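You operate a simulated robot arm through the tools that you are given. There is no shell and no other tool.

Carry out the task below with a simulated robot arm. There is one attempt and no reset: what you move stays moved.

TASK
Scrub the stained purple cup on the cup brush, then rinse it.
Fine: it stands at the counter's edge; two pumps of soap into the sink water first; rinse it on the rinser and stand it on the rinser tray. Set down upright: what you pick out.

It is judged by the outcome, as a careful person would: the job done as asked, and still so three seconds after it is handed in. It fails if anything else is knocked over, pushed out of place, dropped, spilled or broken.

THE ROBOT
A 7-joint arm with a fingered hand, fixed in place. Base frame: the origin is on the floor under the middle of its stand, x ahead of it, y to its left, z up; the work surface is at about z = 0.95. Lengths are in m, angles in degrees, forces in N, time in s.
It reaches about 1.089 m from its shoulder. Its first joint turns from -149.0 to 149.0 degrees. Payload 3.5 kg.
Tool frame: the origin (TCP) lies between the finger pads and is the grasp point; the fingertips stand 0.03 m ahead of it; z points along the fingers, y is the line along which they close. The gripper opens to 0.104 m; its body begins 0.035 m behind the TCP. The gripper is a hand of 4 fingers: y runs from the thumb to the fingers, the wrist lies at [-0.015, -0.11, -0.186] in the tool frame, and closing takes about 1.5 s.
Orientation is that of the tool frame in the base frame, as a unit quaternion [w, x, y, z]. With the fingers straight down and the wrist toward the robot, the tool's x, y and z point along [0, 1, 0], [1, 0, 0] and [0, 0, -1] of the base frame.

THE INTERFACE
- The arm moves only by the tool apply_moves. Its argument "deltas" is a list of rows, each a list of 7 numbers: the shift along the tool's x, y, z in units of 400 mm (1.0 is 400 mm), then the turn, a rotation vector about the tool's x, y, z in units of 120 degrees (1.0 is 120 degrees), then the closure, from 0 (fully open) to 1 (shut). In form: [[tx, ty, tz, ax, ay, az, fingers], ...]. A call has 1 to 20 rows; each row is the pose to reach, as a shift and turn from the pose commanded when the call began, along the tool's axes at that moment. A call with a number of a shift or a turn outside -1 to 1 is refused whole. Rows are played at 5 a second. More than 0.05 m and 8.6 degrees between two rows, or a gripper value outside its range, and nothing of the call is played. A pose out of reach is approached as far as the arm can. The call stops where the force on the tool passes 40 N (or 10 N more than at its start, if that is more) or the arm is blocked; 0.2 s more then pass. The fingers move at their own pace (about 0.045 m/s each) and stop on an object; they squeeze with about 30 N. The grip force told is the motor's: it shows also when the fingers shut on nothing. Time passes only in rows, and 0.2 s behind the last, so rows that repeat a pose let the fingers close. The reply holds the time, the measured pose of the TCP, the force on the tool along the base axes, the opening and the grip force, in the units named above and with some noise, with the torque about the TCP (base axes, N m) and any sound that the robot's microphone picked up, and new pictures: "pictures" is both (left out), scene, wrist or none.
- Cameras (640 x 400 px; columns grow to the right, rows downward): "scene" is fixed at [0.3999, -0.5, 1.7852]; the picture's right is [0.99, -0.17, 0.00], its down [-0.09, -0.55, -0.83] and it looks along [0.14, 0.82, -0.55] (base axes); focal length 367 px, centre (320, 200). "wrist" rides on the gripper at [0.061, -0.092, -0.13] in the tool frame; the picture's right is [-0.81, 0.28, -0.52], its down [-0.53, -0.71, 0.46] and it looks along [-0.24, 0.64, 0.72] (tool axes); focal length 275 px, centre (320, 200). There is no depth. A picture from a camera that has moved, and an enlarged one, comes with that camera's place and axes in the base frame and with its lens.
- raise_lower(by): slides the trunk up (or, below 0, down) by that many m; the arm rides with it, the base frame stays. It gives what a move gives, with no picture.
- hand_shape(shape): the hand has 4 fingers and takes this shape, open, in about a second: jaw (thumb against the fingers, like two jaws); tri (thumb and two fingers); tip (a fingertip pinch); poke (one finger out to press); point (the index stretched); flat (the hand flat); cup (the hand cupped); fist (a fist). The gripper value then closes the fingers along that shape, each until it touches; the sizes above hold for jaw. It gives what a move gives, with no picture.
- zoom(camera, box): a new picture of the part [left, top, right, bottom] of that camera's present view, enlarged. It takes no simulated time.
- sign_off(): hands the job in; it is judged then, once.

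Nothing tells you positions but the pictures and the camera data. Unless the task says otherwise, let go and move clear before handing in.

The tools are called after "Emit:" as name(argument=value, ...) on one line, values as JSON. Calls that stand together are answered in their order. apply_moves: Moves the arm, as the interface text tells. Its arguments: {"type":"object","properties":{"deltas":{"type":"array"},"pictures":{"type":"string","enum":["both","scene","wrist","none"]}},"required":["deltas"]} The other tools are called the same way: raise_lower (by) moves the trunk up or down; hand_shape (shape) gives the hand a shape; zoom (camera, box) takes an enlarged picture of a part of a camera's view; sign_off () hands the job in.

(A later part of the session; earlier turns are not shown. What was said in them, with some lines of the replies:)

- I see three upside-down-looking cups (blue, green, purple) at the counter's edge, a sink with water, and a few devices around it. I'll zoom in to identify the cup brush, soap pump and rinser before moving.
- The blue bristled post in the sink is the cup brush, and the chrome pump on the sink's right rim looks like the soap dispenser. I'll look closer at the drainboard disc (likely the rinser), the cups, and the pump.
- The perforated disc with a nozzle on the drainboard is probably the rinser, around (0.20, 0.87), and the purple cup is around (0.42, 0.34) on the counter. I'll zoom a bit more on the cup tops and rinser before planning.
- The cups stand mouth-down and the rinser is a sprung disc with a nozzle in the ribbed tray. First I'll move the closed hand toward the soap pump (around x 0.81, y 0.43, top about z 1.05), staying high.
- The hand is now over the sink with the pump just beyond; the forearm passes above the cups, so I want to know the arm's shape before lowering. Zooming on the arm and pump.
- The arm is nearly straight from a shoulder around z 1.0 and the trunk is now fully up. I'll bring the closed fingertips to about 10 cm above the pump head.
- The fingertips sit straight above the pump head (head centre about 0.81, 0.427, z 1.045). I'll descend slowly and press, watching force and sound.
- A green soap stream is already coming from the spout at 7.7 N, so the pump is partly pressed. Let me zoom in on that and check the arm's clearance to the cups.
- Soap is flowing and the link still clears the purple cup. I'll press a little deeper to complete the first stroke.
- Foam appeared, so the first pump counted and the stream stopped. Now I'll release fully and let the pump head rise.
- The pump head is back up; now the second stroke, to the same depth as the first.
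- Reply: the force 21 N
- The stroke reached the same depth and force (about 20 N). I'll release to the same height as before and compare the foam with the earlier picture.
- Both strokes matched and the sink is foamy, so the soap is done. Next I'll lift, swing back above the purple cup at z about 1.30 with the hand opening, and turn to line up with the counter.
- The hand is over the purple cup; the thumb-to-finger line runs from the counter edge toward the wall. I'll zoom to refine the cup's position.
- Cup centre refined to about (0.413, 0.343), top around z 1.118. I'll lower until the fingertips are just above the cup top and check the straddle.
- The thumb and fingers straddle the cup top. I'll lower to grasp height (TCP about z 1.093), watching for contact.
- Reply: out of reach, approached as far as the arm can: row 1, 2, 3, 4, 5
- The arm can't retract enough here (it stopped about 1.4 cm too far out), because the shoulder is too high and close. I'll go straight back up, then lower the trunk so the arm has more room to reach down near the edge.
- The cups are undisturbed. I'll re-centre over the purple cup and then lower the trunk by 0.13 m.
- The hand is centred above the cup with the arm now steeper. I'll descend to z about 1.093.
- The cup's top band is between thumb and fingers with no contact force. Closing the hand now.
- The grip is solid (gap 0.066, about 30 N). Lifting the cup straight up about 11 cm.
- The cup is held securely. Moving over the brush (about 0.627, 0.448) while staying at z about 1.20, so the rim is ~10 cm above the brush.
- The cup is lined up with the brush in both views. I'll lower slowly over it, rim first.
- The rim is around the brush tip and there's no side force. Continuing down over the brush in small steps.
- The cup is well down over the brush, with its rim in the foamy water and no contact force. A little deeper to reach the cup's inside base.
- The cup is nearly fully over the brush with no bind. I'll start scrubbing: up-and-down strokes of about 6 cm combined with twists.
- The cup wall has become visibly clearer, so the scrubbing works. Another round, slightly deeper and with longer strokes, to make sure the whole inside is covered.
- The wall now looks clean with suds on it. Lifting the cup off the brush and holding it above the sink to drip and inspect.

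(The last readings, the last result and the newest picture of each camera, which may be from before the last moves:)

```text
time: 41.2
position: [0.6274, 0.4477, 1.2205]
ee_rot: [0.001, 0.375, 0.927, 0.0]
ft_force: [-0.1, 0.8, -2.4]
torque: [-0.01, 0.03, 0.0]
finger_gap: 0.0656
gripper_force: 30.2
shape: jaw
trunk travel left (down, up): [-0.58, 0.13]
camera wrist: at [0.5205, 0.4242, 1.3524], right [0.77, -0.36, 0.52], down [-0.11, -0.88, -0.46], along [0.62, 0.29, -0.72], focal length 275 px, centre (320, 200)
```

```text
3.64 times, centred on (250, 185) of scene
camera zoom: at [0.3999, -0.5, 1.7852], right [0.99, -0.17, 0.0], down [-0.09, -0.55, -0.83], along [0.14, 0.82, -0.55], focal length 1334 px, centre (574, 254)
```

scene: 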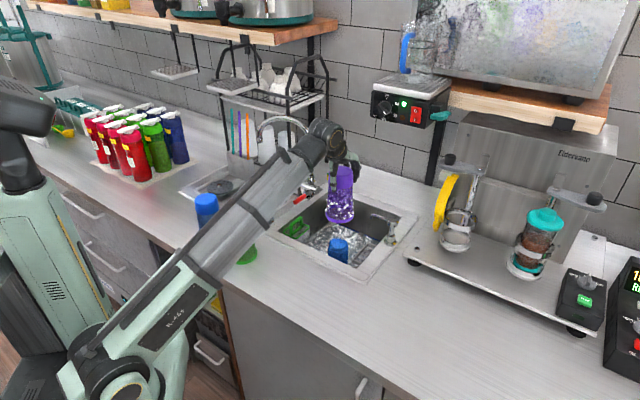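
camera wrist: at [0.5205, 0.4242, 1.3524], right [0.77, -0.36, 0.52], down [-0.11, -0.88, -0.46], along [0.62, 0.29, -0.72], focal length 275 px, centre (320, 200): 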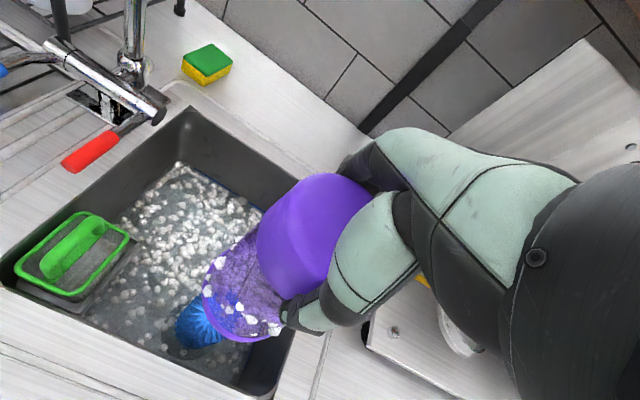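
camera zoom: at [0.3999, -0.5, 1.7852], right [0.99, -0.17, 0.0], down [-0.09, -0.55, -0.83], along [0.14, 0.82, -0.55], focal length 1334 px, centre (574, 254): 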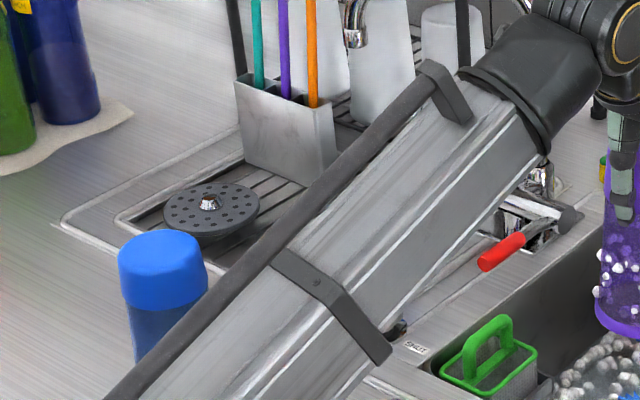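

The purple cup is now clean and covered in suds. Next I'll carry it high along the counter toward the rinser, keeping clear of the faucet spout and the other cups.

Emit:
apply_moves(deltas=[[0.08, -0.015, 0, 0, 0, 0, 1], [0.17, -0.035, 0, 0, 0, 0, 1], [0.26, -0.06, 0, 0, 0, 0, 1], [0.35, -0.085, 0, 0, 0, 0, 1], [0.44, -0.11, 0, 0, 0, 0, 1], [0.53, -0.13, 0, 0, 0, 0, 1], [0.62, -0.14, 0, 0, 0, 0, 1], [0.71, -0.14, 0, 0, 0, 0, 1], [0.79, -0.14, 0, 0, 0, 0, 1], [0.85, -0.14, 0, 0, 0, 0, 1], [0.85, -0.14, 0, 0, 0, 0, 1]], pictures="both")

Emit:
zoom(camera="wrist", box=[0, 100, 320, 400])

Emit:
zoom(camera="scene", box=[160, 100, 340, 260])

```text
time: 43.6
position: [0.3434, 0.6436, 1.222]
ee_rot: [0.0, 0.375, 0.927, 0.0]
ft_force: [-0.6, -0.2, -2.4]
torque: [-0.02, -0.02, -0.03]
finger_gap: 0.065
gripper_force: 29.9
shape: jaw
trunk travel left (down, up): [-0.58, 0.13]
camera wrist: at [0.2366, 0.6204, 1.3524], right [0.77, -0.36, 0.52], down [-0.11, -0.88, -0.46], along [0.62, 0.29, -0.72], focal length 275 px, centre (320, 200)
```

scene: 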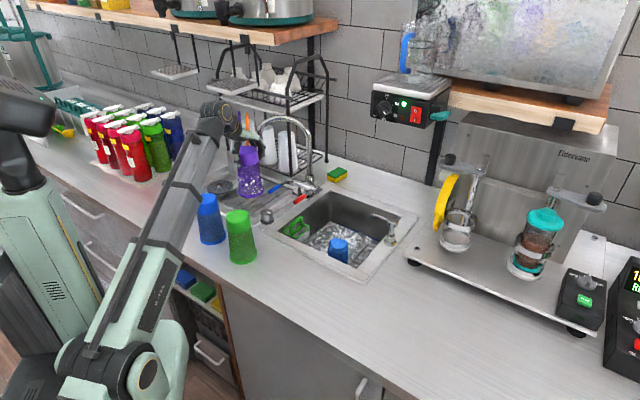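
wrist: 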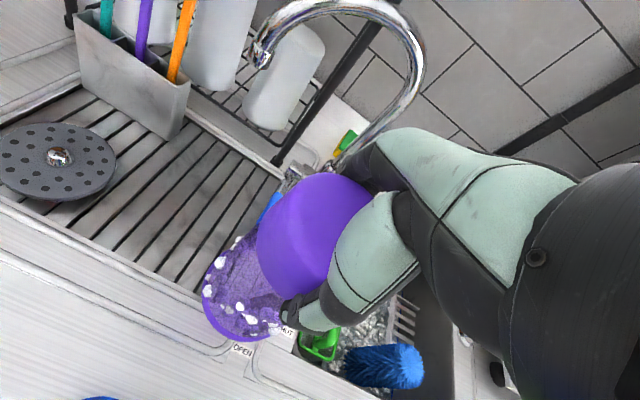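

```text
1.33 times, centred on (160, 250) of wrist
camera zoom: at [0.2366, 0.6204, 1.3524], right [0.77, -0.36, 0.52], down [-0.11, -0.88, -0.46], along [0.62, 0.29, -0.72], focal length 367 px, centre (533, 133)
```

zoom: 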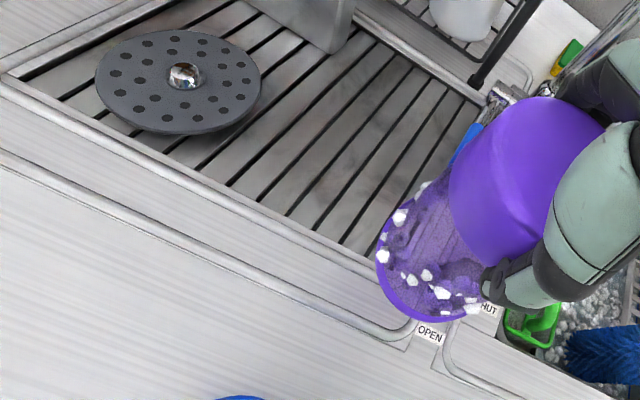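

```text
2.50 times, centred on (250, 180) of scene
camera zoom: at [0.3999, -0.5, 1.7852], right [0.99, -0.17, 0.0], down [-0.09, -0.55, -0.83], along [0.14, 0.82, -0.55], focal length 917 px, centre (495, 250)
```

zoom: 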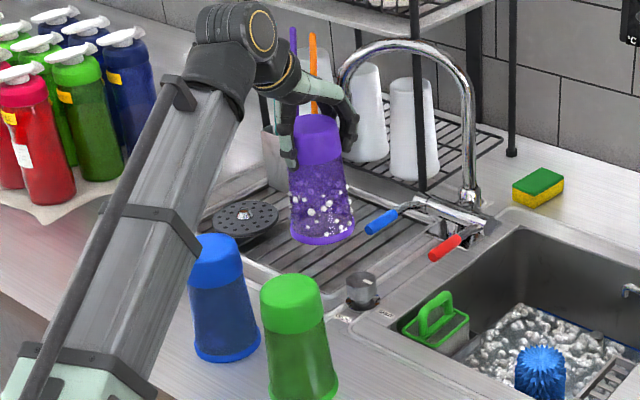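

The rinser nozzle is at about (0.203, 0.875). I'll move over it at the same height, staying in front of the faucet spout and straw holder.

Emit:
apply_moves(deltas=[[0.08, 0.0, 0, 0, 0, 0, 1], [0.17, 0.01, 0, 0, 0, 0, 1], [0.26, 0.02, 0, 0, 0, 0, 1], [0.35, 0.04, 0, 0, 0, 0, 1], [0.44, 0.07, 0, 0, 0, 0, 1], [0.53, 0.11, 0, 0, 0, 0, 1], [0.6, 0.145, 0, 0, 0, 0, 1], [0.654, 0.172, 0, 0, 0, 0, 1], [0.654, 0.172, 0, 0, 0, 0, 1]], pictures="both")

Emit:
zoom(camera="wrist", box=[100, 140, 400, 400])

Emit:
zoom(camera="scene", box=[140, 90, 320, 230])

```text
time: 45.6
position: [0.2028, 0.8753, 1.2211]
ee_rot: [0.0, 0.374, 0.927, 0.0]
ft_force: [-1.0, -0.1, -1.7]
torque: [-0.01, 0.04, -0.01]
finger_gap: 0.0654
gripper_force: 29.9
shape: jaw
trunk travel left (down, up): [-0.58, 0.13]
camera wrist: at [0.096, 0.8523, 1.3521], right [0.77, -0.36, 0.52], down [-0.11, -0.88, -0.46], along [0.62, 0.29, -0.72], focal length 275 px, centre (320, 200)
```

scene: 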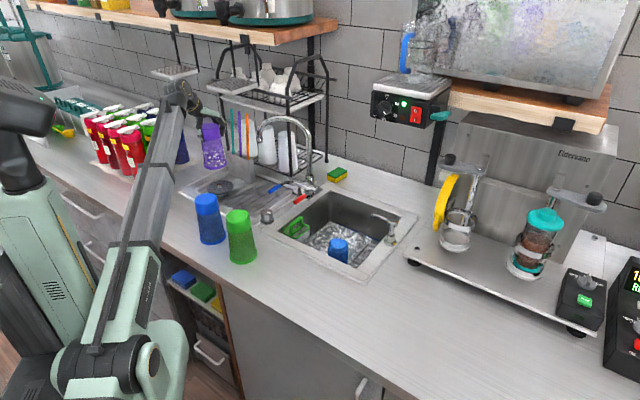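
wrist: 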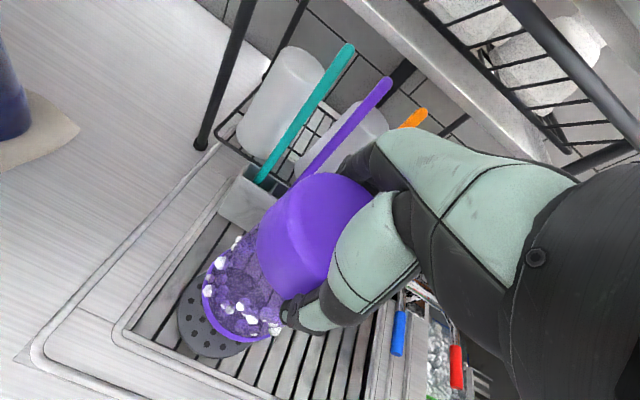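

```text
1.54 times, centred on (250, 270) of wrist
camera zoom: at [0.096, 0.8523, 1.3521], right [0.77, -0.36, 0.52], down [-0.11, -0.88, -0.46], along [0.62, 0.29, -0.72], focal length 424 px, centre (428, 92)
```

zoom: 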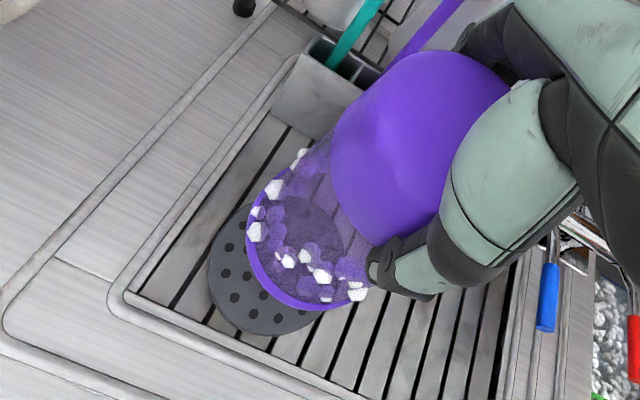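

```text
2.86 times, centred on (230, 160) of scene
camera zoom: at [0.3999, -0.5, 1.7852], right [0.99, -0.17, 0.0], down [-0.09, -0.55, -0.83], along [0.14, 0.82, -0.55], focal length 1048 px, centre (577, 314)
```

zoom: 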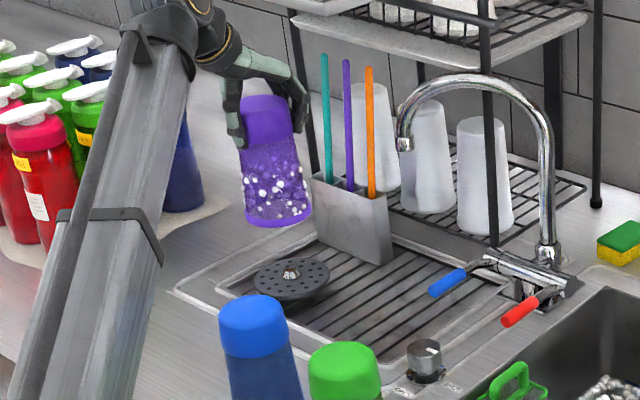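

The cup is within a few mm of the nozzle. I'll correct by about 4 mm and lower to just above the rinser plate.

Emit:
apply_moves(deltas=[[-0.004, 0.004, 0.05, 0, 0, 0, 1], [-0.007, 0.007, 0.1, 0, 0, 0, 1], [-0.007, 0.007, 0.15, 0, 0, 0, 1], [-0.007, 0.007, 0.19, 0, 0, 0, 1], [-0.007, 0.007, 0.225, 0, 0, 0, 1], [-0.007, 0.007, 0.225, 0, 0, 0, 1]], pictures="both")

Emit:
zoom(camera="wrist", box=[100, 140, 400, 400])

Emit:
zoom(camera="scene", box=[160, 110, 300, 230])

```text
time: 47.0
position: [0.2061, 0.8746, 1.1306]
ee_rot: [0.0, 0.374, 0.928, 0.001]
ft_force: [0.3, 0.0, -2.0]
torque: [-0.01, 0.04, 0.02]
finger_gap: 0.0655
gripper_force: 29.9
shape: jaw
trunk travel left (down, up): [-0.58, 0.13]
camera wrist: at [0.0996, 0.851, 1.2618], right [0.77, -0.36, 0.52], down [-0.11, -0.88, -0.46], along [0.62, 0.29, -0.72], focal length 275 px, centre (320, 200)
```

scene: 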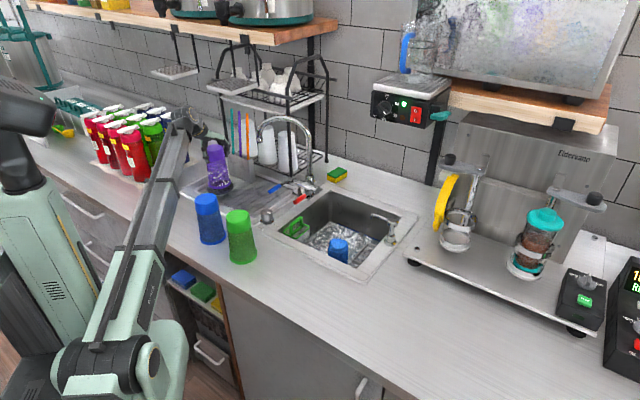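
wrist: 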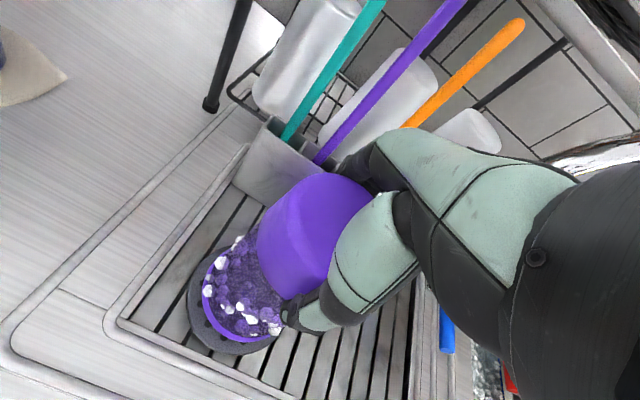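

```text
1.54 times, centred on (250, 270) of wrist
camera zoom: at [0.0996, 0.851, 1.2618], right [0.77, -0.36, 0.52], down [-0.11, -0.88, -0.46], along [0.62, 0.29, -0.72], focal length 424 px, centre (428, 92)
```

zoom: 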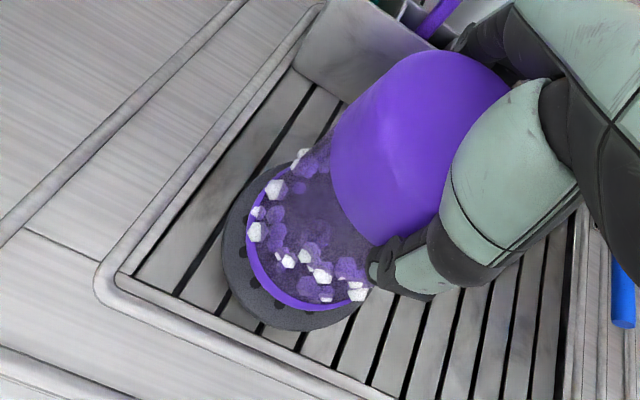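

```text
3.33 times, centred on (230, 170) of scene
camera zoom: at [0.3999, -0.5, 1.7852], right [0.99, -0.17, 0.0], down [-0.09, -0.55, -0.83], along [0.14, 0.82, -0.55], focal length 1223 px, centre (620, 300)
```

zoom: 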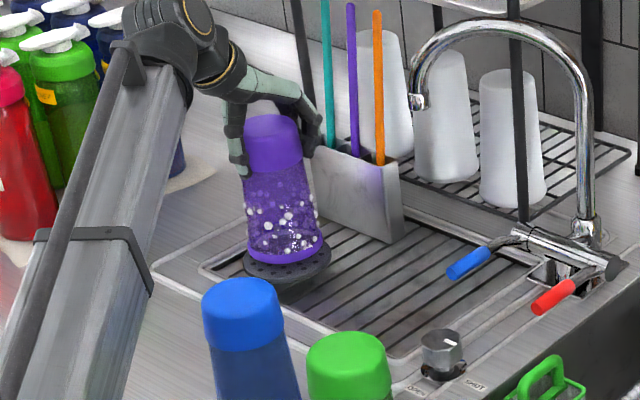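

Centred over the plate. Lowering gently until I feel the plate.

Emit:
apply_moves(deltas=[[0, 0, 0.0125, 0, 0, 0, 1], [0, 0, 0.025, 0, 0, 0, 1], [0, 0, 0.0375, 0, 0, 0, 1], [0, 0, 0.05, 0, 0, 0, 1], [0, 0, 0.06, 0, 0, 0, 1], [0, 0, 0.06, 0, 0, 0, 1]], pictures="both")

Emit:
zoom(camera="scene", box=[160, 110, 300, 230])

```text
time: 48.4
position: [0.2066, 0.8745, 1.1095]
ee_rot: [0.002, 0.375, 0.927, 0.001]
ft_force: [1.0, 2.5, 10.9]
torque: [0.17, -0.14, 0.01]
finger_gap: 0.0654
gripper_force: 29.9
shape: jaw
trunk travel left (down, up): [-0.58, 0.13]
camera wrist: at [0.0998, 0.8508, 1.2393], right [0.77, -0.37, 0.52], down [-0.11, -0.88, -0.46], along [0.62, 0.3, -0.72], focal length 275 px, centre (320, 200)
```

scene: 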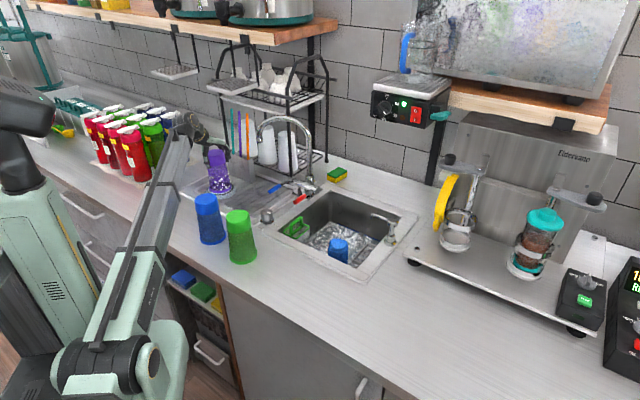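
wrist: 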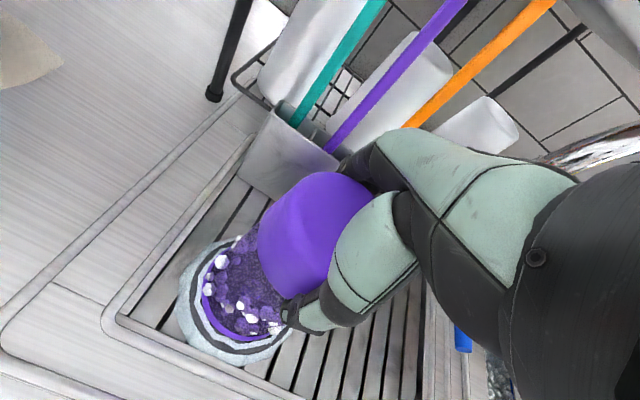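

```text
3.33 times, centred on (230, 170) of scene
camera zoom: at [0.3999, -0.5, 1.7852], right [0.99, -0.17, 0.0], down [-0.09, -0.55, -0.83], along [0.14, 0.82, -0.55], focal length 1223 px, centre (620, 300)
```

zoom: 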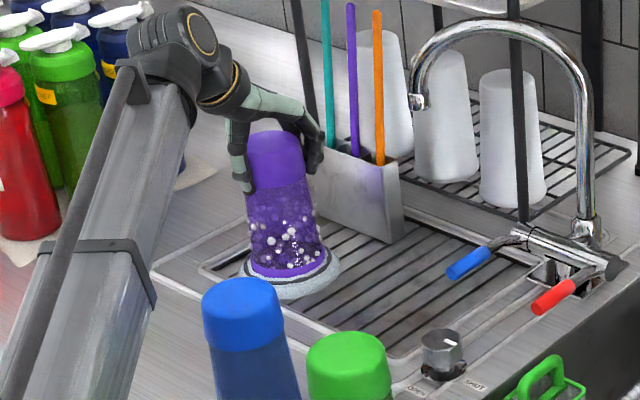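

The plate is pressed (about 11 N) and water is spraying. Holding it down to rinse.

Emit:
apply_moves(deltas=[[0, 0, 0.004, 0, 0, 0, 1], [0, 0, 0.006, 0, 0, 0, 1], [0, 0, 0.006, 0, 0, 0, 1], [0, 0, 0.006, 0, 0, 0, 1], [0, 0, 0.006, 0, 0, 0, 1], [0, 0, 0.006, 0, 0, 0, 1], [0, 0, 0.006, 0, 0, 0, 1], [0, 0, 0.006, 0, 0, 0, 1], [0, 0, 0.006, 0, 0, 0, 1], [0, 0, 0.006, 0, 0, 0, 1], [0, 0, 0.006, 0, 0, 0, 1], [0, 0, 0.006, 0, 0, 0, 1], [0, 0, 0.006, 0, 0, 0, 1], [0, 0, 0.006, 0, 0, 0, 1], [0, 0, 0.006, 0, 0, 0, 1], [0, 0, 0.006, 0, 0, 0, 1], [0, 0, 0.006, 0, 0, 0, 1], [0, 0, 0.006, 0, 0, 0, 1]], pictures="both")

Emit:
zoom(camera="scene", box=[160, 110, 300, 230])

Emit:
zoom(camera="wrist", box=[100, 140, 400, 400])

```text
time: 52.2
position: [0.2072, 0.8739, 1.1067]
ee_rot: [0.0, 0.375, 0.927, 0.001]
ft_force: [-0.6, 3.3, 14.5]
torque: [0.24, -0.16, 0.03]
finger_gap: 0.065
gripper_force: 29.6
shape: jaw
trunk travel left (down, up): [-0.58, 0.13]
camera wrist: at [0.0998, 0.8505, 1.2369], right [0.77, -0.37, 0.52], down [-0.11, -0.88, -0.46], along [0.62, 0.3, -0.72], focal length 275 px, centre (320, 200)
```

scene: 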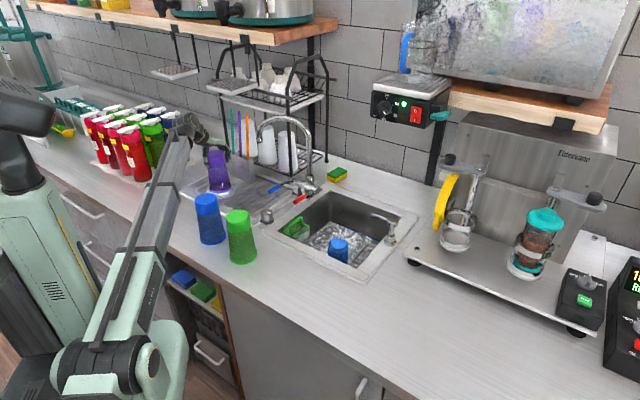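
wrist: 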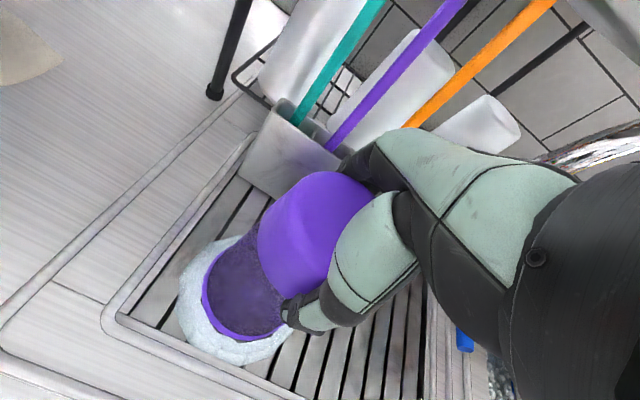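

```text
3.33 times, centred on (230, 170) of scene
camera zoom: at [0.3999, -0.5, 1.7852], right [0.99, -0.17, 0.0], down [-0.09, -0.55, -0.83], along [0.14, 0.82, -0.55], focal length 1223 px, centre (620, 300)
```

zoom: 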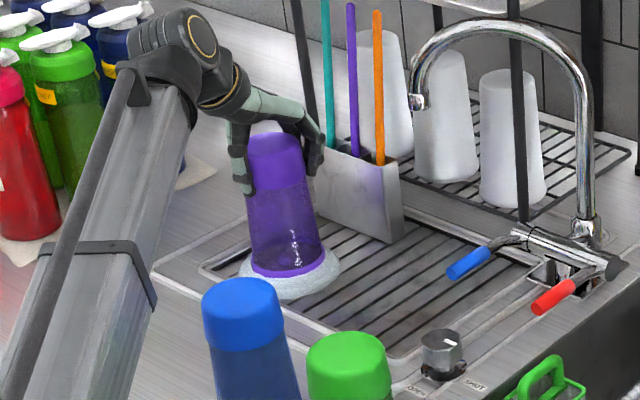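

```text
1.54 times, centred on (250, 270) of wrist
camera zoom: at [0.0998, 0.8505, 1.2369], right [0.77, -0.37, 0.52], down [-0.11, -0.88, -0.46], along [0.62, 0.3, -0.72], focal length 424 px, centre (428, 92)
```

zoom: 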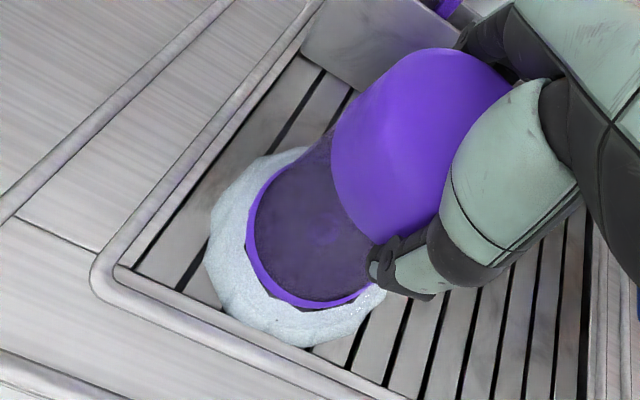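

The suds are gone and the cup is rinsed. I'll lift it off the plate, let it drip, and turn the hand so the fingers won't come near the faucet spout when I set it on the ribbed tray.

Emit:
apply_moves(deltas=[[0, 0, -0.015, 0, 0, 0, 1], [0, 0, -0.04, 0, 0, 0, 1], [0, 0, -0.09, 0, 0, 0, 1], [0, 0, -0.14, 0, 0, 0, 1], [0, 0, -0.19, 0, 0, 0, 1], [0, 0, -0.19, 0, 0, 0, 1], [0, 0, -0.19, 0, 0, 0, 1], [0, 0, -0.19, 0, 0, -0.06, 1], [0, 0, -0.19, 0, 0, -0.12, 1], [0, 0, -0.19, 0, 0, -0.18, 1], [0, 0, -0.19, 0, 0, -0.24, 1], [0, 0, -0.19, 0, 0, -0.3, 1], [0, 0, -0.19, 0, 0, -0.36, 1], [0, 0, -0.19, 0, 0, -0.42, 1], [0, 0, -0.19, 0, 0, -0.48, 1], [0, 0, -0.19, 0, 0, -0.533, 1], [0, 0, -0.19, 0, 0, -0.533, 1], [0, 0, -0.19, 0, 0, -0.533, 1]], pictures="both")

Emit:
zoom(camera="scene", box=[160, 90, 340, 240])

Emit:
zoom(camera="wrist", box=[100, 140, 400, 400])

```text
time: 56.0
position: [0.2071, 0.8745, 1.1808]
ee_rot: [0.001, -0.174, 0.985, 0.0]
ft_force: [-0.2, -0.9, -2.1]
torque: [-0.03, -0.03, 0.02]
finger_gap: 0.0653
gripper_force: 30.1
shape: jaw
trunk travel left (down, up): [-0.58, 0.13]
camera wrist: at [0.1819, 0.7678, 1.3123], right [0.67, 0.54, 0.52], down [0.74, -0.49, -0.46], along [0.01, 0.69, -0.72], focal length 275 px, centre (320, 200)
```

scene: 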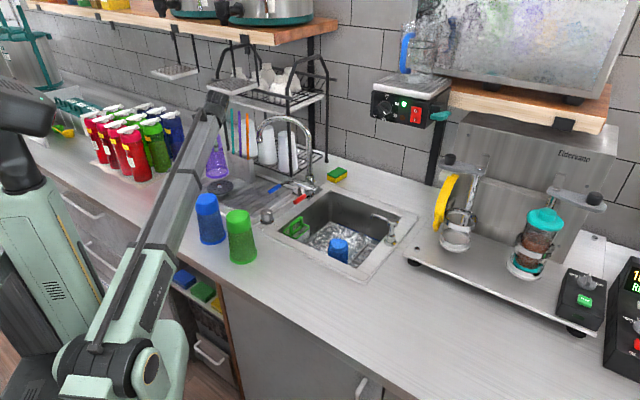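
wrist: 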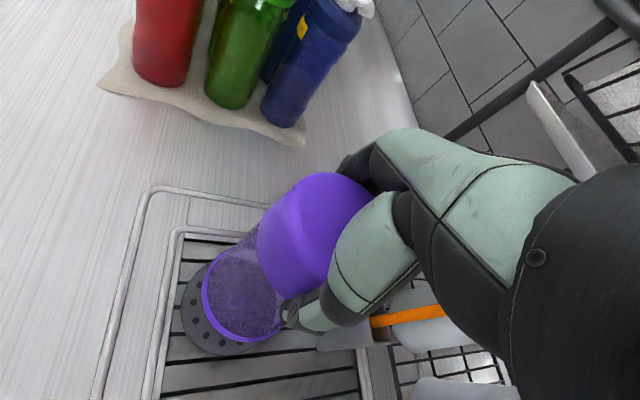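

```text
2.67 times, centred on (250, 165) of scene
camera zoom: at [0.3999, -0.5, 1.7852], right [0.99, -0.17, 0.0], down [-0.09, -0.55, -0.83], along [0.14, 0.82, -0.55], focal length 979 px, centre (507, 293)
```

zoom: 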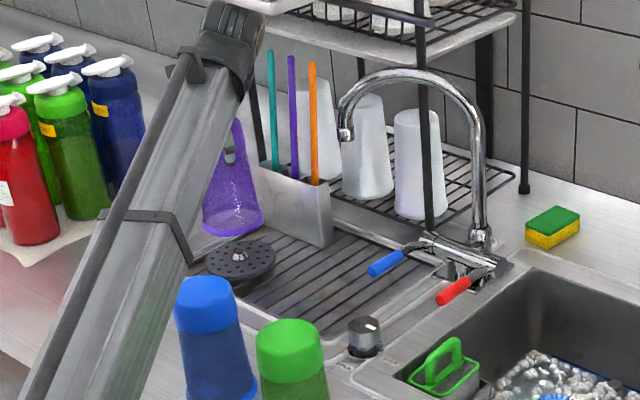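

```text
1.54 times, centred on (250, 270) of wrist
camera zoom: at [0.1819, 0.7678, 1.3123], right [0.67, 0.54, 0.52], down [0.74, -0.49, -0.46], along [0.01, 0.69, -0.72], focal length 424 px, centre (428, 92)
```

zoom: 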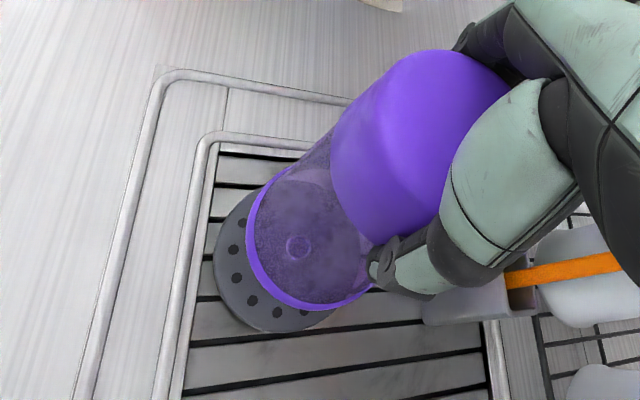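

The rinsed cup is clear and the rinser has stopped. I'll shift to the free ribbed area right of the rinser plate, at about (0.304, 0.797), staying at this height.

Emit:
apply_moves(deltas=[[-0.035, -0.055, 0, 0, 0, 0, 1], [-0.075, -0.12, 0, 0, 0, 0, 1], [-0.115, -0.185, 0, 0, 0, 0, 1], [-0.145, -0.235, 0, 0, 0, 0, 1], [-0.162, -0.26, 0, 0, 0, 0, 1], [-0.162, -0.26, 0, 0, 0, 0, 1]], pictures="both")

Emit:
zoom(camera="scene", box=[160, 90, 340, 240])

Emit:
zoom(camera="wrist", box=[100, 140, 400, 400])

```text
time: 57.4
position: [0.3024, 0.7996, 1.1807]
ee_rot: [-0.001, -0.173, 0.985, 0.0]
ft_force: [0.5, 1.2, -2.2]
torque: [0.0, -0.04, 0.02]
finger_gap: 0.0653
gripper_force: 30.2
shape: jaw
trunk travel left (down, up): [-0.58, 0.13]
camera wrist: at [0.278, 0.692, 1.3115], right [0.67, 0.54, 0.52], down [0.74, -0.49, -0.46], along [0.01, 0.69, -0.72], focal length 275 px, centre (320, 200)
```

scene: 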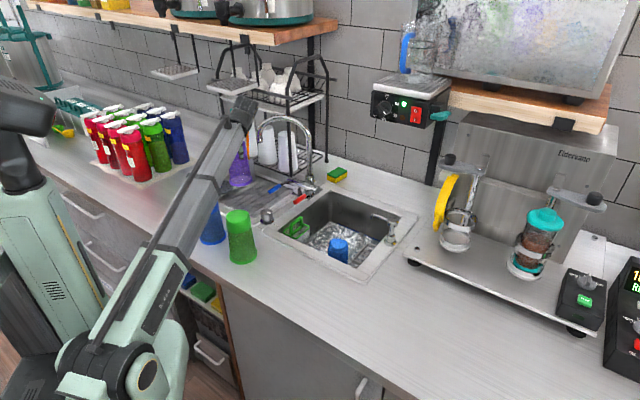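
wrist: 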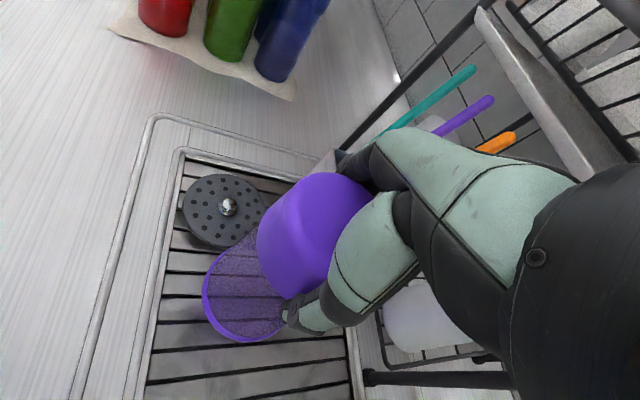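

```text
2.67 times, centred on (250, 165) of scene
camera zoom: at [0.3999, -0.5, 1.7852], right [0.99, -0.17, 0.0], down [-0.09, -0.55, -0.83], along [0.14, 0.82, -0.55], focal length 979 px, centre (507, 293)
```

zoom: 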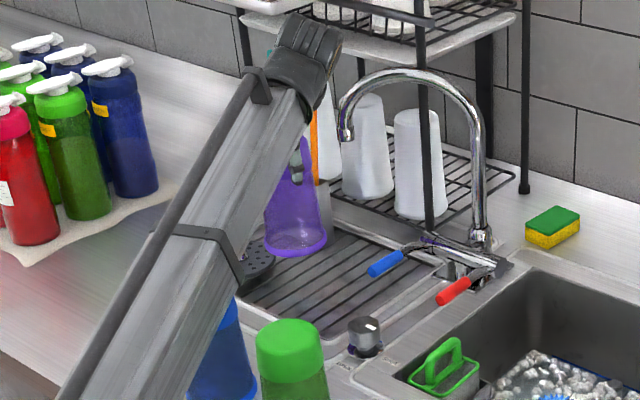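

```text
1.54 times, centred on (250, 270) of wrist
camera zoom: at [0.278, 0.692, 1.3115], right [0.67, 0.54, 0.52], down [0.74, -0.49, -0.46], along [0.01, 0.69, -0.72], focal length 424 px, centre (428, 92)
```

zoom: 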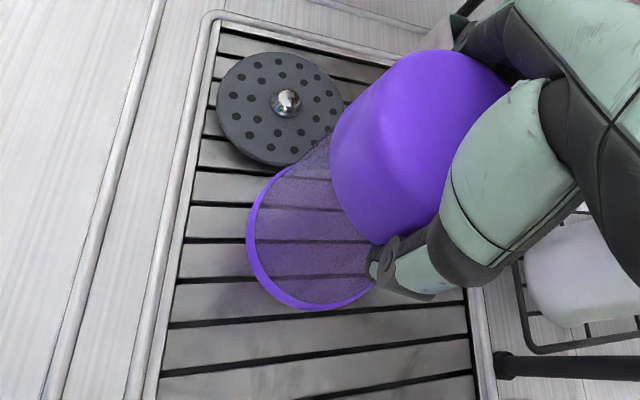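

The cup is over the free ribs, clear of the rinser plate. I'll lower partway and check the forearm's clearance over the blue cup.

Emit:
apply_moves(deltas=[[0, 0, 0.04, 0, 0, 0, 1], [0, 0, 0.08, 0, 0, 0, 1], [0, 0, 0.12, 0, 0, 0, 1], [0, 0, 0.15, 0, 0, 0, 1], [0, 0, 0.15, 0, 0, 0, 1]], pictures="both")

Emit:
zoom(camera="scene", box=[160, 100, 320, 260])

Emit:
zoom(camera="wrist", box=[100, 140, 400, 400])

```text
time: 58.6
position: [0.3035, 0.7993, 1.1204]
ee_rot: [0.0, -0.172, 0.985, 0.0]
ft_force: [-0.1, 0.7, -1.4]
torque: [-0.01, -0.01, -0.02]
finger_gap: 0.0651
gripper_force: 29.9
shape: jaw
trunk travel left (down, up): [-0.58, 0.13]
camera wrist: at [0.2784, 0.6921, 1.2517], right [0.67, 0.54, 0.52], down [0.74, -0.49, -0.46], along [0.01, 0.69, -0.72], focal length 275 px, centre (320, 200)
```

scene: 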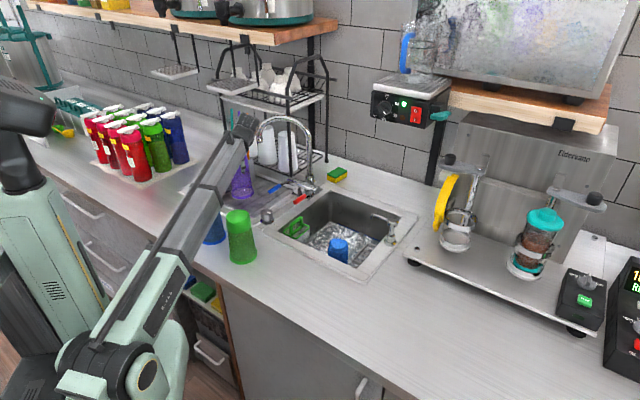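
wrist: 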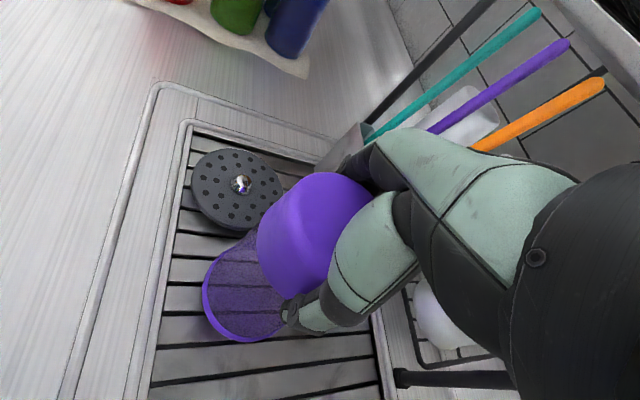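

```text
2.50 times, centred on (240, 180) of scene
camera zoom: at [0.3999, -0.5, 1.7852], right [0.99, -0.17, 0.0], down [-0.09, -0.55, -0.83], along [0.14, 0.82, -0.55], focal length 917 px, centre (520, 250)
```

zoom: 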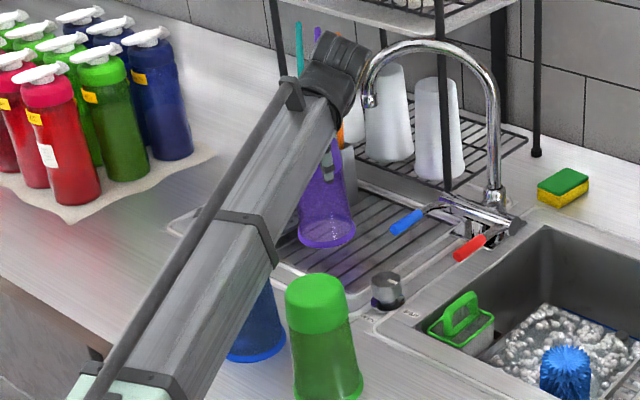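

```text
1.54 times, centred on (250, 270) of wrist
camera zoom: at [0.2784, 0.6921, 1.2517], right [0.67, 0.54, 0.52], down [0.74, -0.49, -0.46], along [0.01, 0.69, -0.72], focal length 424 px, centre (428, 92)
```

zoom: 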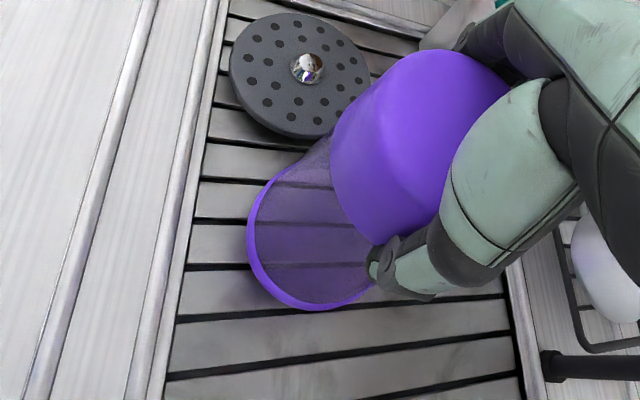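

Clearance over the blue cup looks fine (several cm). Lowering the last few centimetres slowly until the rim touches the ribs.

Emit:
apply_moves(deltas=[[0, 0, 0.02, 0, 0, 0, 1], [0, 0, 0.04, 0, 0, 0, 1], [0, 0, 0.055, 0, 0, 0, 1], [0, 0, 0.0625, 0, 0, 0, 1], [0, 0, 0.07, 0, 0, 0, 1], [0, 0, 0.0775, 0, 0, 0, 1], [0, 0, 0.0775, 0, 0, 0, 1]], pictures="both")

Emit:
zoom(camera="scene", box=[200, 130, 300, 220])

Emit:
zoom(camera="wrist", box=[100, 140, 400, 400])

```text
time: 60.2
position: [0.3035, 0.7993, 1.0909]
ee_rot: [0.0, -0.174, 0.985, 0.0]
ft_force: [2.4, -0.6, 6.0]
torque: [0.09, 0.02, 0.0]
finger_gap: 0.0651
gripper_force: 30.5
shape: jaw
trunk travel left (down, up): [-0.58, 0.13]
camera wrist: at [0.2782, 0.6918, 1.2215], right [0.67, 0.53, 0.52], down [0.74, -0.49, -0.46], along [0.01, 0.69, -0.72], focal length 275 px, centre (320, 200)
```

scene: 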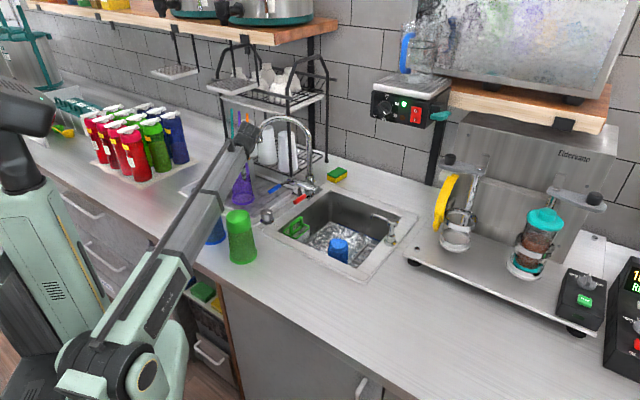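
wrist: 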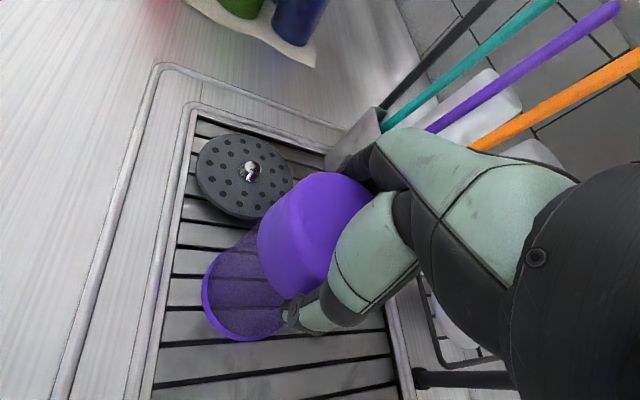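

```text
4.44 times, centred on (250, 175) of scene
camera zoom: at [0.3999, -0.5, 1.7852], right [0.99, -0.17, 0.0], down [-0.09, -0.55, -0.83], along [0.14, 0.82, -0.55], focal length 1631 px, centre (631, 311)
```

zoom: 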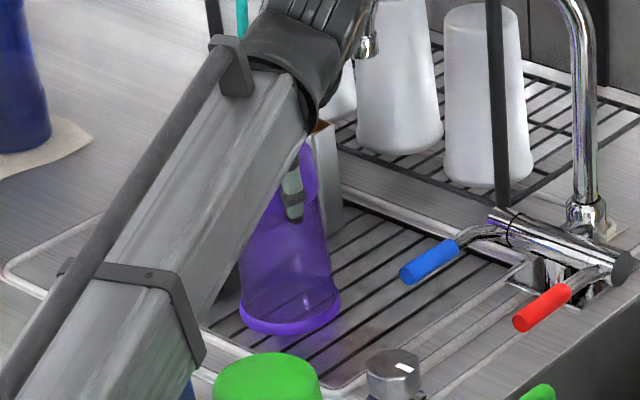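

```text
1.54 times, centred on (250, 270) of wrist
camera zoom: at [0.2782, 0.6918, 1.2215], right [0.67, 0.53, 0.52], down [0.74, -0.49, -0.46], along [0.01, 0.69, -0.72], focal length 424 px, centre (428, 92)
```

zoom: 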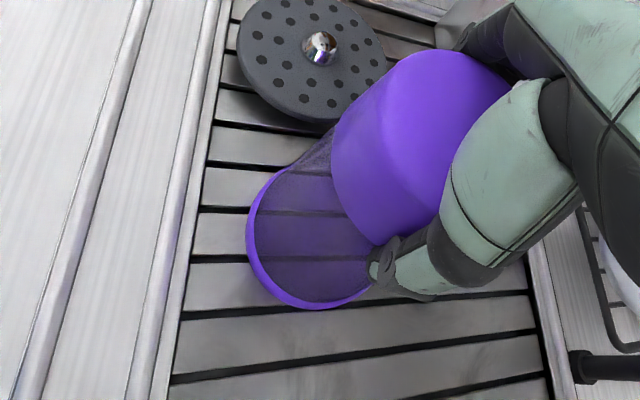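

The rim is resting on the ribs (about 8 N contact). Backing off a touch and opening the hand gently.

Emit:
apply_moves(deltas=[[0, 0, -0.004, 0, 0, 0, 1], [0, 0, -0.004, 0, 0, 0, 0.7], [0, 0, -0.004, 0, 0, 0, 0.45], [0, 0, -0.004, 0, 0, 0, 0.25], [0, 0, -0.004, 0, 0, 0, 0], [0, 0, -0.004, 0, 0, 0, 0], [0, 0, -0.004, 0, 0, 0, 0], [0, 0, -0.004, 0, 0, 0, 0]], pictures="both")

Emit:
zoom(camera="wrist", box=[100, 140, 400, 400])

Emit:
zoom(camera="scene", box=[200, 100, 320, 220])

```text
time: 62.0
position: [0.302, 0.7999, 1.0919]
ee_rot: [0.0, -0.174, 0.985, -0.001]
ft_force: [0.4, -0.3, -1.5]
torque: [-0.02, 0.01, 0.01]
finger_gap: 0.1034
gripper_force: 0.1
shape: jaw
trunk travel left (down, up): [-0.58, 0.13]
camera wrist: at [0.2782, 0.6921, 1.2227], right [0.67, 0.54, 0.52], down [0.74, -0.49, -0.46], along [0.01, 0.69, -0.72], focal length 275 px, centre (320, 200)
```

scene: 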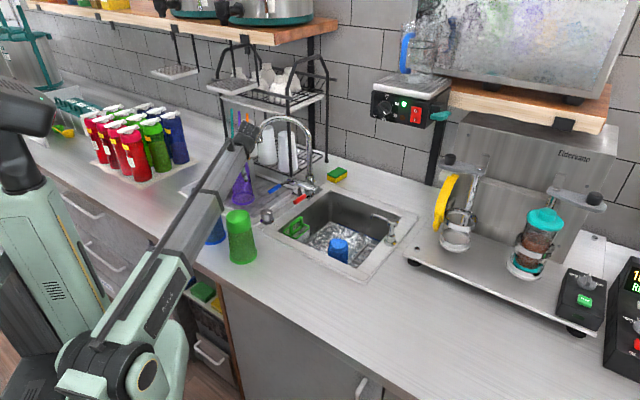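
wrist: 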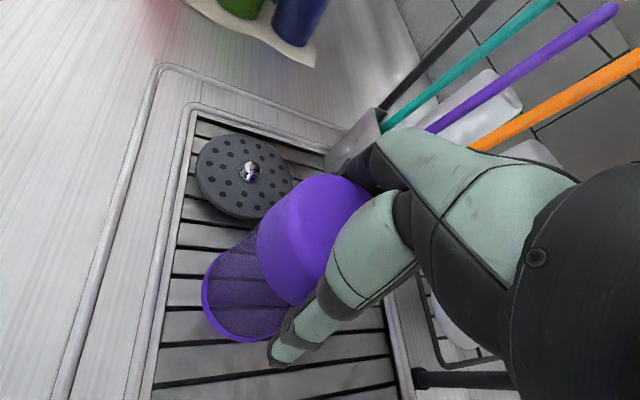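

```text
1.54 times, centred on (250, 270) of wrist
camera zoom: at [0.2782, 0.6921, 1.2227], right [0.67, 0.54, 0.52], down [0.74, -0.49, -0.46], along [0.01, 0.69, -0.72], focal length 424 px, centre (428, 92)
```

zoom: 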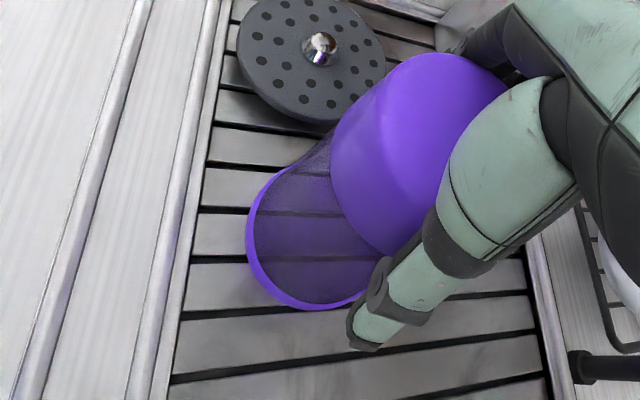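

```text
3.33 times, centred on (260, 160) of scene
camera zoom: at [0.3999, -0.5, 1.7852], right [0.99, -0.17, 0.0], down [-0.09, -0.55, -0.83], along [0.14, 0.82, -0.55], focal length 1223 px, centre (520, 333)
```

zoom: 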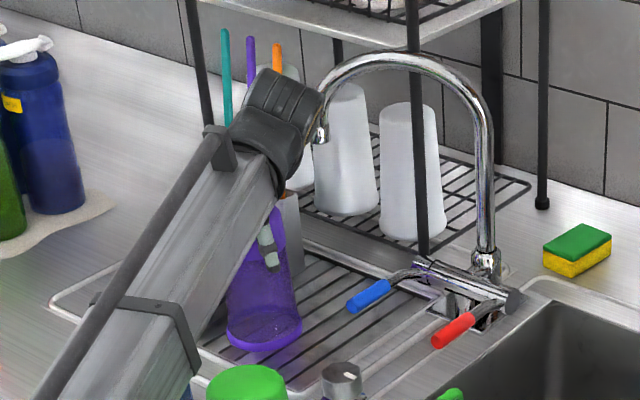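

The hand is open and the cup stands on the tray. I'll lift straight up, clear of the cup.

Emit:
apply_moves(deltas=[[0, 0, -0.025, 0, 0, 0, 0], [0, 0, -0.06, 0, 0, 0, 0], [0, 0, -0.1, 0, 0, 0, 0], [0, 0, -0.16, 0, 0, 0, 0], [0, 0, -0.23, 0, 0, 0, 0], [0, 0, -0.3, 0, 0, 0, 0], [0, 0, -0.38, 0, 0, 0, 0], [0, 0, -0.38, 0, 0, 0, 0]], pictures="both")

Emit:
zoom(camera="wrist", box=[100, 140, 400, 400])

Emit:
zoom(camera="scene", box=[200, 100, 320, 220])

```text
time: 63.8
position: [0.3034, 0.7974, 1.2442]
ee_rot: [0.0, -0.174, 0.985, 0.0]
ft_force: [0.1, 0.4, 0.1]
torque: [0.01, -0.02, 0.01]
finger_gap: 0.1037
gripper_force: 0.1
shape: jaw
trunk travel left (down, up): [-0.58, 0.13]
camera wrist: at [0.2782, 0.6915, 1.3758], right [0.67, 0.54, 0.52], down [0.74, -0.49, -0.46], along [0.01, 0.69, -0.72], focal length 275 px, centre (320, 200)
```

scene: 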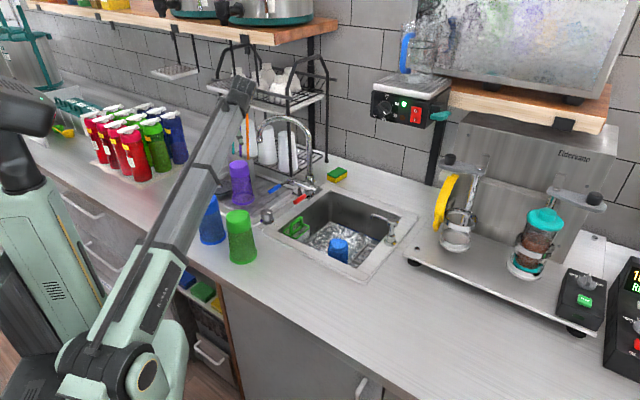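
wrist: 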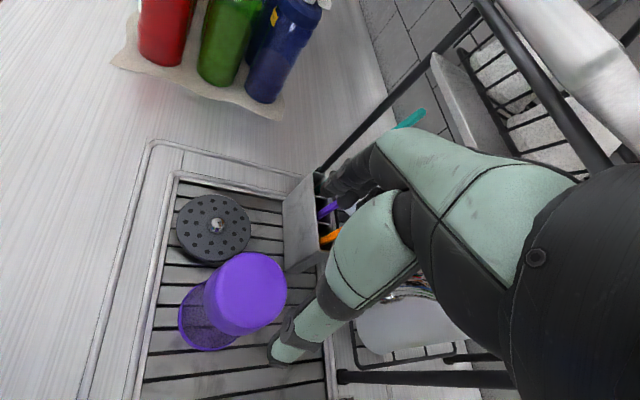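

```text
1.54 times, centred on (250, 270) of wrist
camera zoom: at [0.2782, 0.6915, 1.3758], right [0.67, 0.54, 0.52], down [0.74, -0.49, -0.46], along [0.01, 0.69, -0.72], focal length 424 px, centre (428, 92)
```

zoom: 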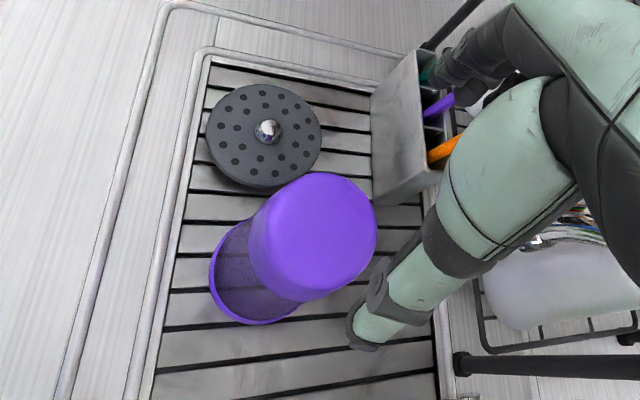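

```text
3.33 times, centred on (260, 160) of scene
camera zoom: at [0.3999, -0.5, 1.7852], right [0.99, -0.17, 0.0], down [-0.09, -0.55, -0.83], along [0.14, 0.82, -0.55], focal length 1223 px, centre (520, 333)
```

zoom: 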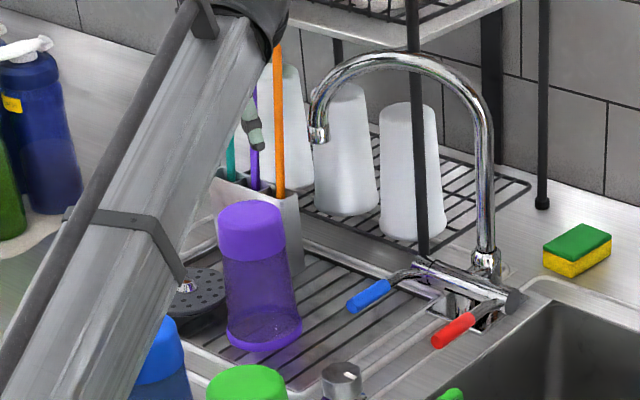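

The purple cup stands clean on the ribbed tray beside the rinser and nothing else has moved. I'll retreat up and back toward the robot, away from the cup, straws and faucet.

Emit:
apply_moves(deltas=[[0, 0, -0.1, 0, 0, 0, 0], [0, -0.02, -0.2, 0, 0, 0, 0], [0, -0.1, -0.26, 0, 0, 0, 0], [0, -0.19, -0.3, 0, 0, 0, 0], [0, -0.28, -0.33, 0, 0, 0, 0], [0, -0.37, -0.35, 0, 0, 0, 0], [0, -0.45, -0.36, 0, 0, 0, 0], [0, -0.45, -0.36, 0, 0, 0, 0], [0, -0.45, -0.36, 0, 0, 0, 0]], pictures="both")

Emit:
zoom(camera="scene", box=[170, 120, 420, 290])

Emit:
zoom(camera="scene", box=[200, 140, 290, 220])

```text
time: 65.8
position: [0.365, 0.6307, 1.3875]
ee_rot: [0.0, -0.173, 0.985, -0.001]
ft_force: [0.0, 1.0, 0.6]
torque: [0.03, 0.02, -0.03]
finger_gap: 0.1038
gripper_force: 0.0
shape: jaw
trunk travel left (down, up): [-0.58, 0.13]
camera wrist: at [0.3397, 0.5232, 1.5192], right [0.67, 0.54, 0.52], down [0.74, -0.49, -0.46], along [0.01, 0.69, -0.72], focal length 275 px, centre (320, 200)
```

scene: 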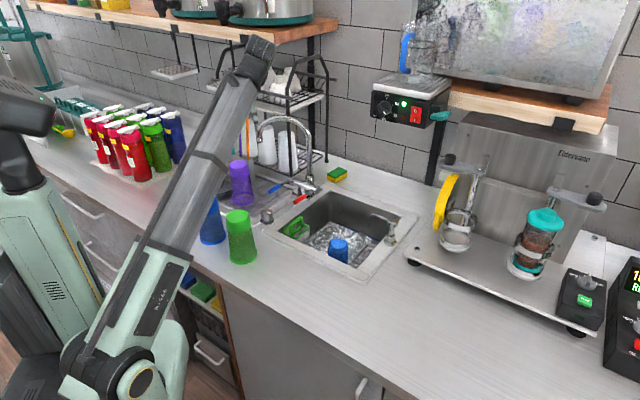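
wrist: 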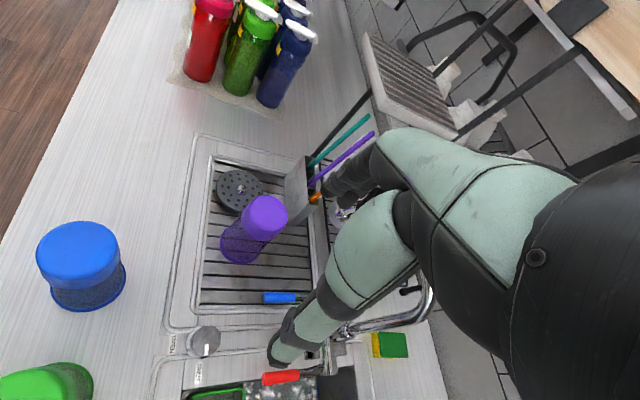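

```text
2.35 times, centred on (295, 205) of scene
camera zoom: at [0.3999, -0.5, 1.7852], right [0.99, -0.17, 0.0], down [-0.09, -0.55, -0.83], along [0.14, 0.82, -0.55], focal length 864 px, centre (379, 188)
```

zoom: 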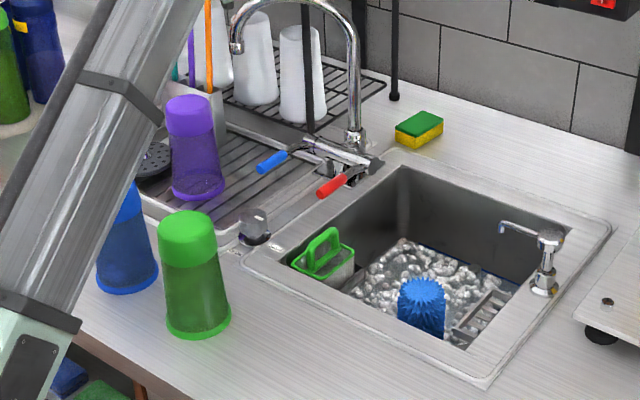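

```text
5.00 times, centred on (245, 180) of scene
camera zoom: at [0.3999, -0.5, 1.7852], right [0.99, -0.17, 0.0], down [-0.09, -0.55, -0.83], along [0.14, 0.82, -0.55], focal length 1835 px, centre (695, 300)
```

zoom: 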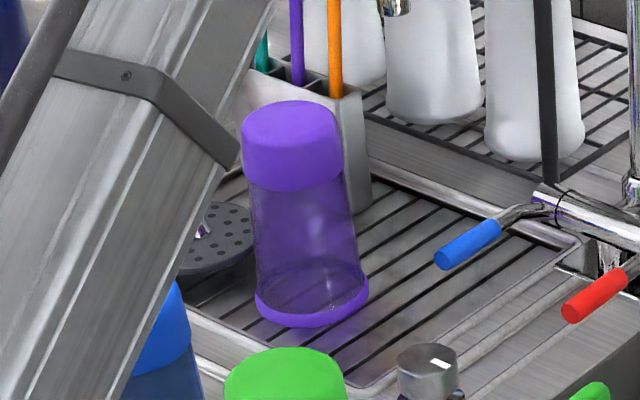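

The purple cup is scrubbed, rinsed and standing steady on the ribbed rinser tray. The blue and green cups and everything else are where they were, and the hand is clear, so I'm handing in.

Emit:
sign_off()

```text
The job is handed in.
```

The purple cup is scrubbed, rinsed and standing on the ribbed tray beside the rinser. I've handed the job in; no verdict came back.

- **Soap:** I pressed the pump twice, to the same depth each time and with a full release in between. Soap visibly flowed and foam appeared on the first press. The second looked identical but showed no separate sign of its own.
- **Scrub:** I ran the cup up and down over the brush with twists, two rounds. The stained wall came out clear.
- **Rinse:** I held the cup down on the rinser for about four seconds, until the suds were gone.
- **Standing:** the cup is mouth-down, the same way it stood at the counter's edge. I took "upright" to mean standing rather than lying, and "rinser tray" to mean the ribbed area around the rinser. If you wanted it mouth-up, it isn't.

In the last pictures the blue and green cups and the other items nearby look undisturbed. The hand is open and clear of the cup.
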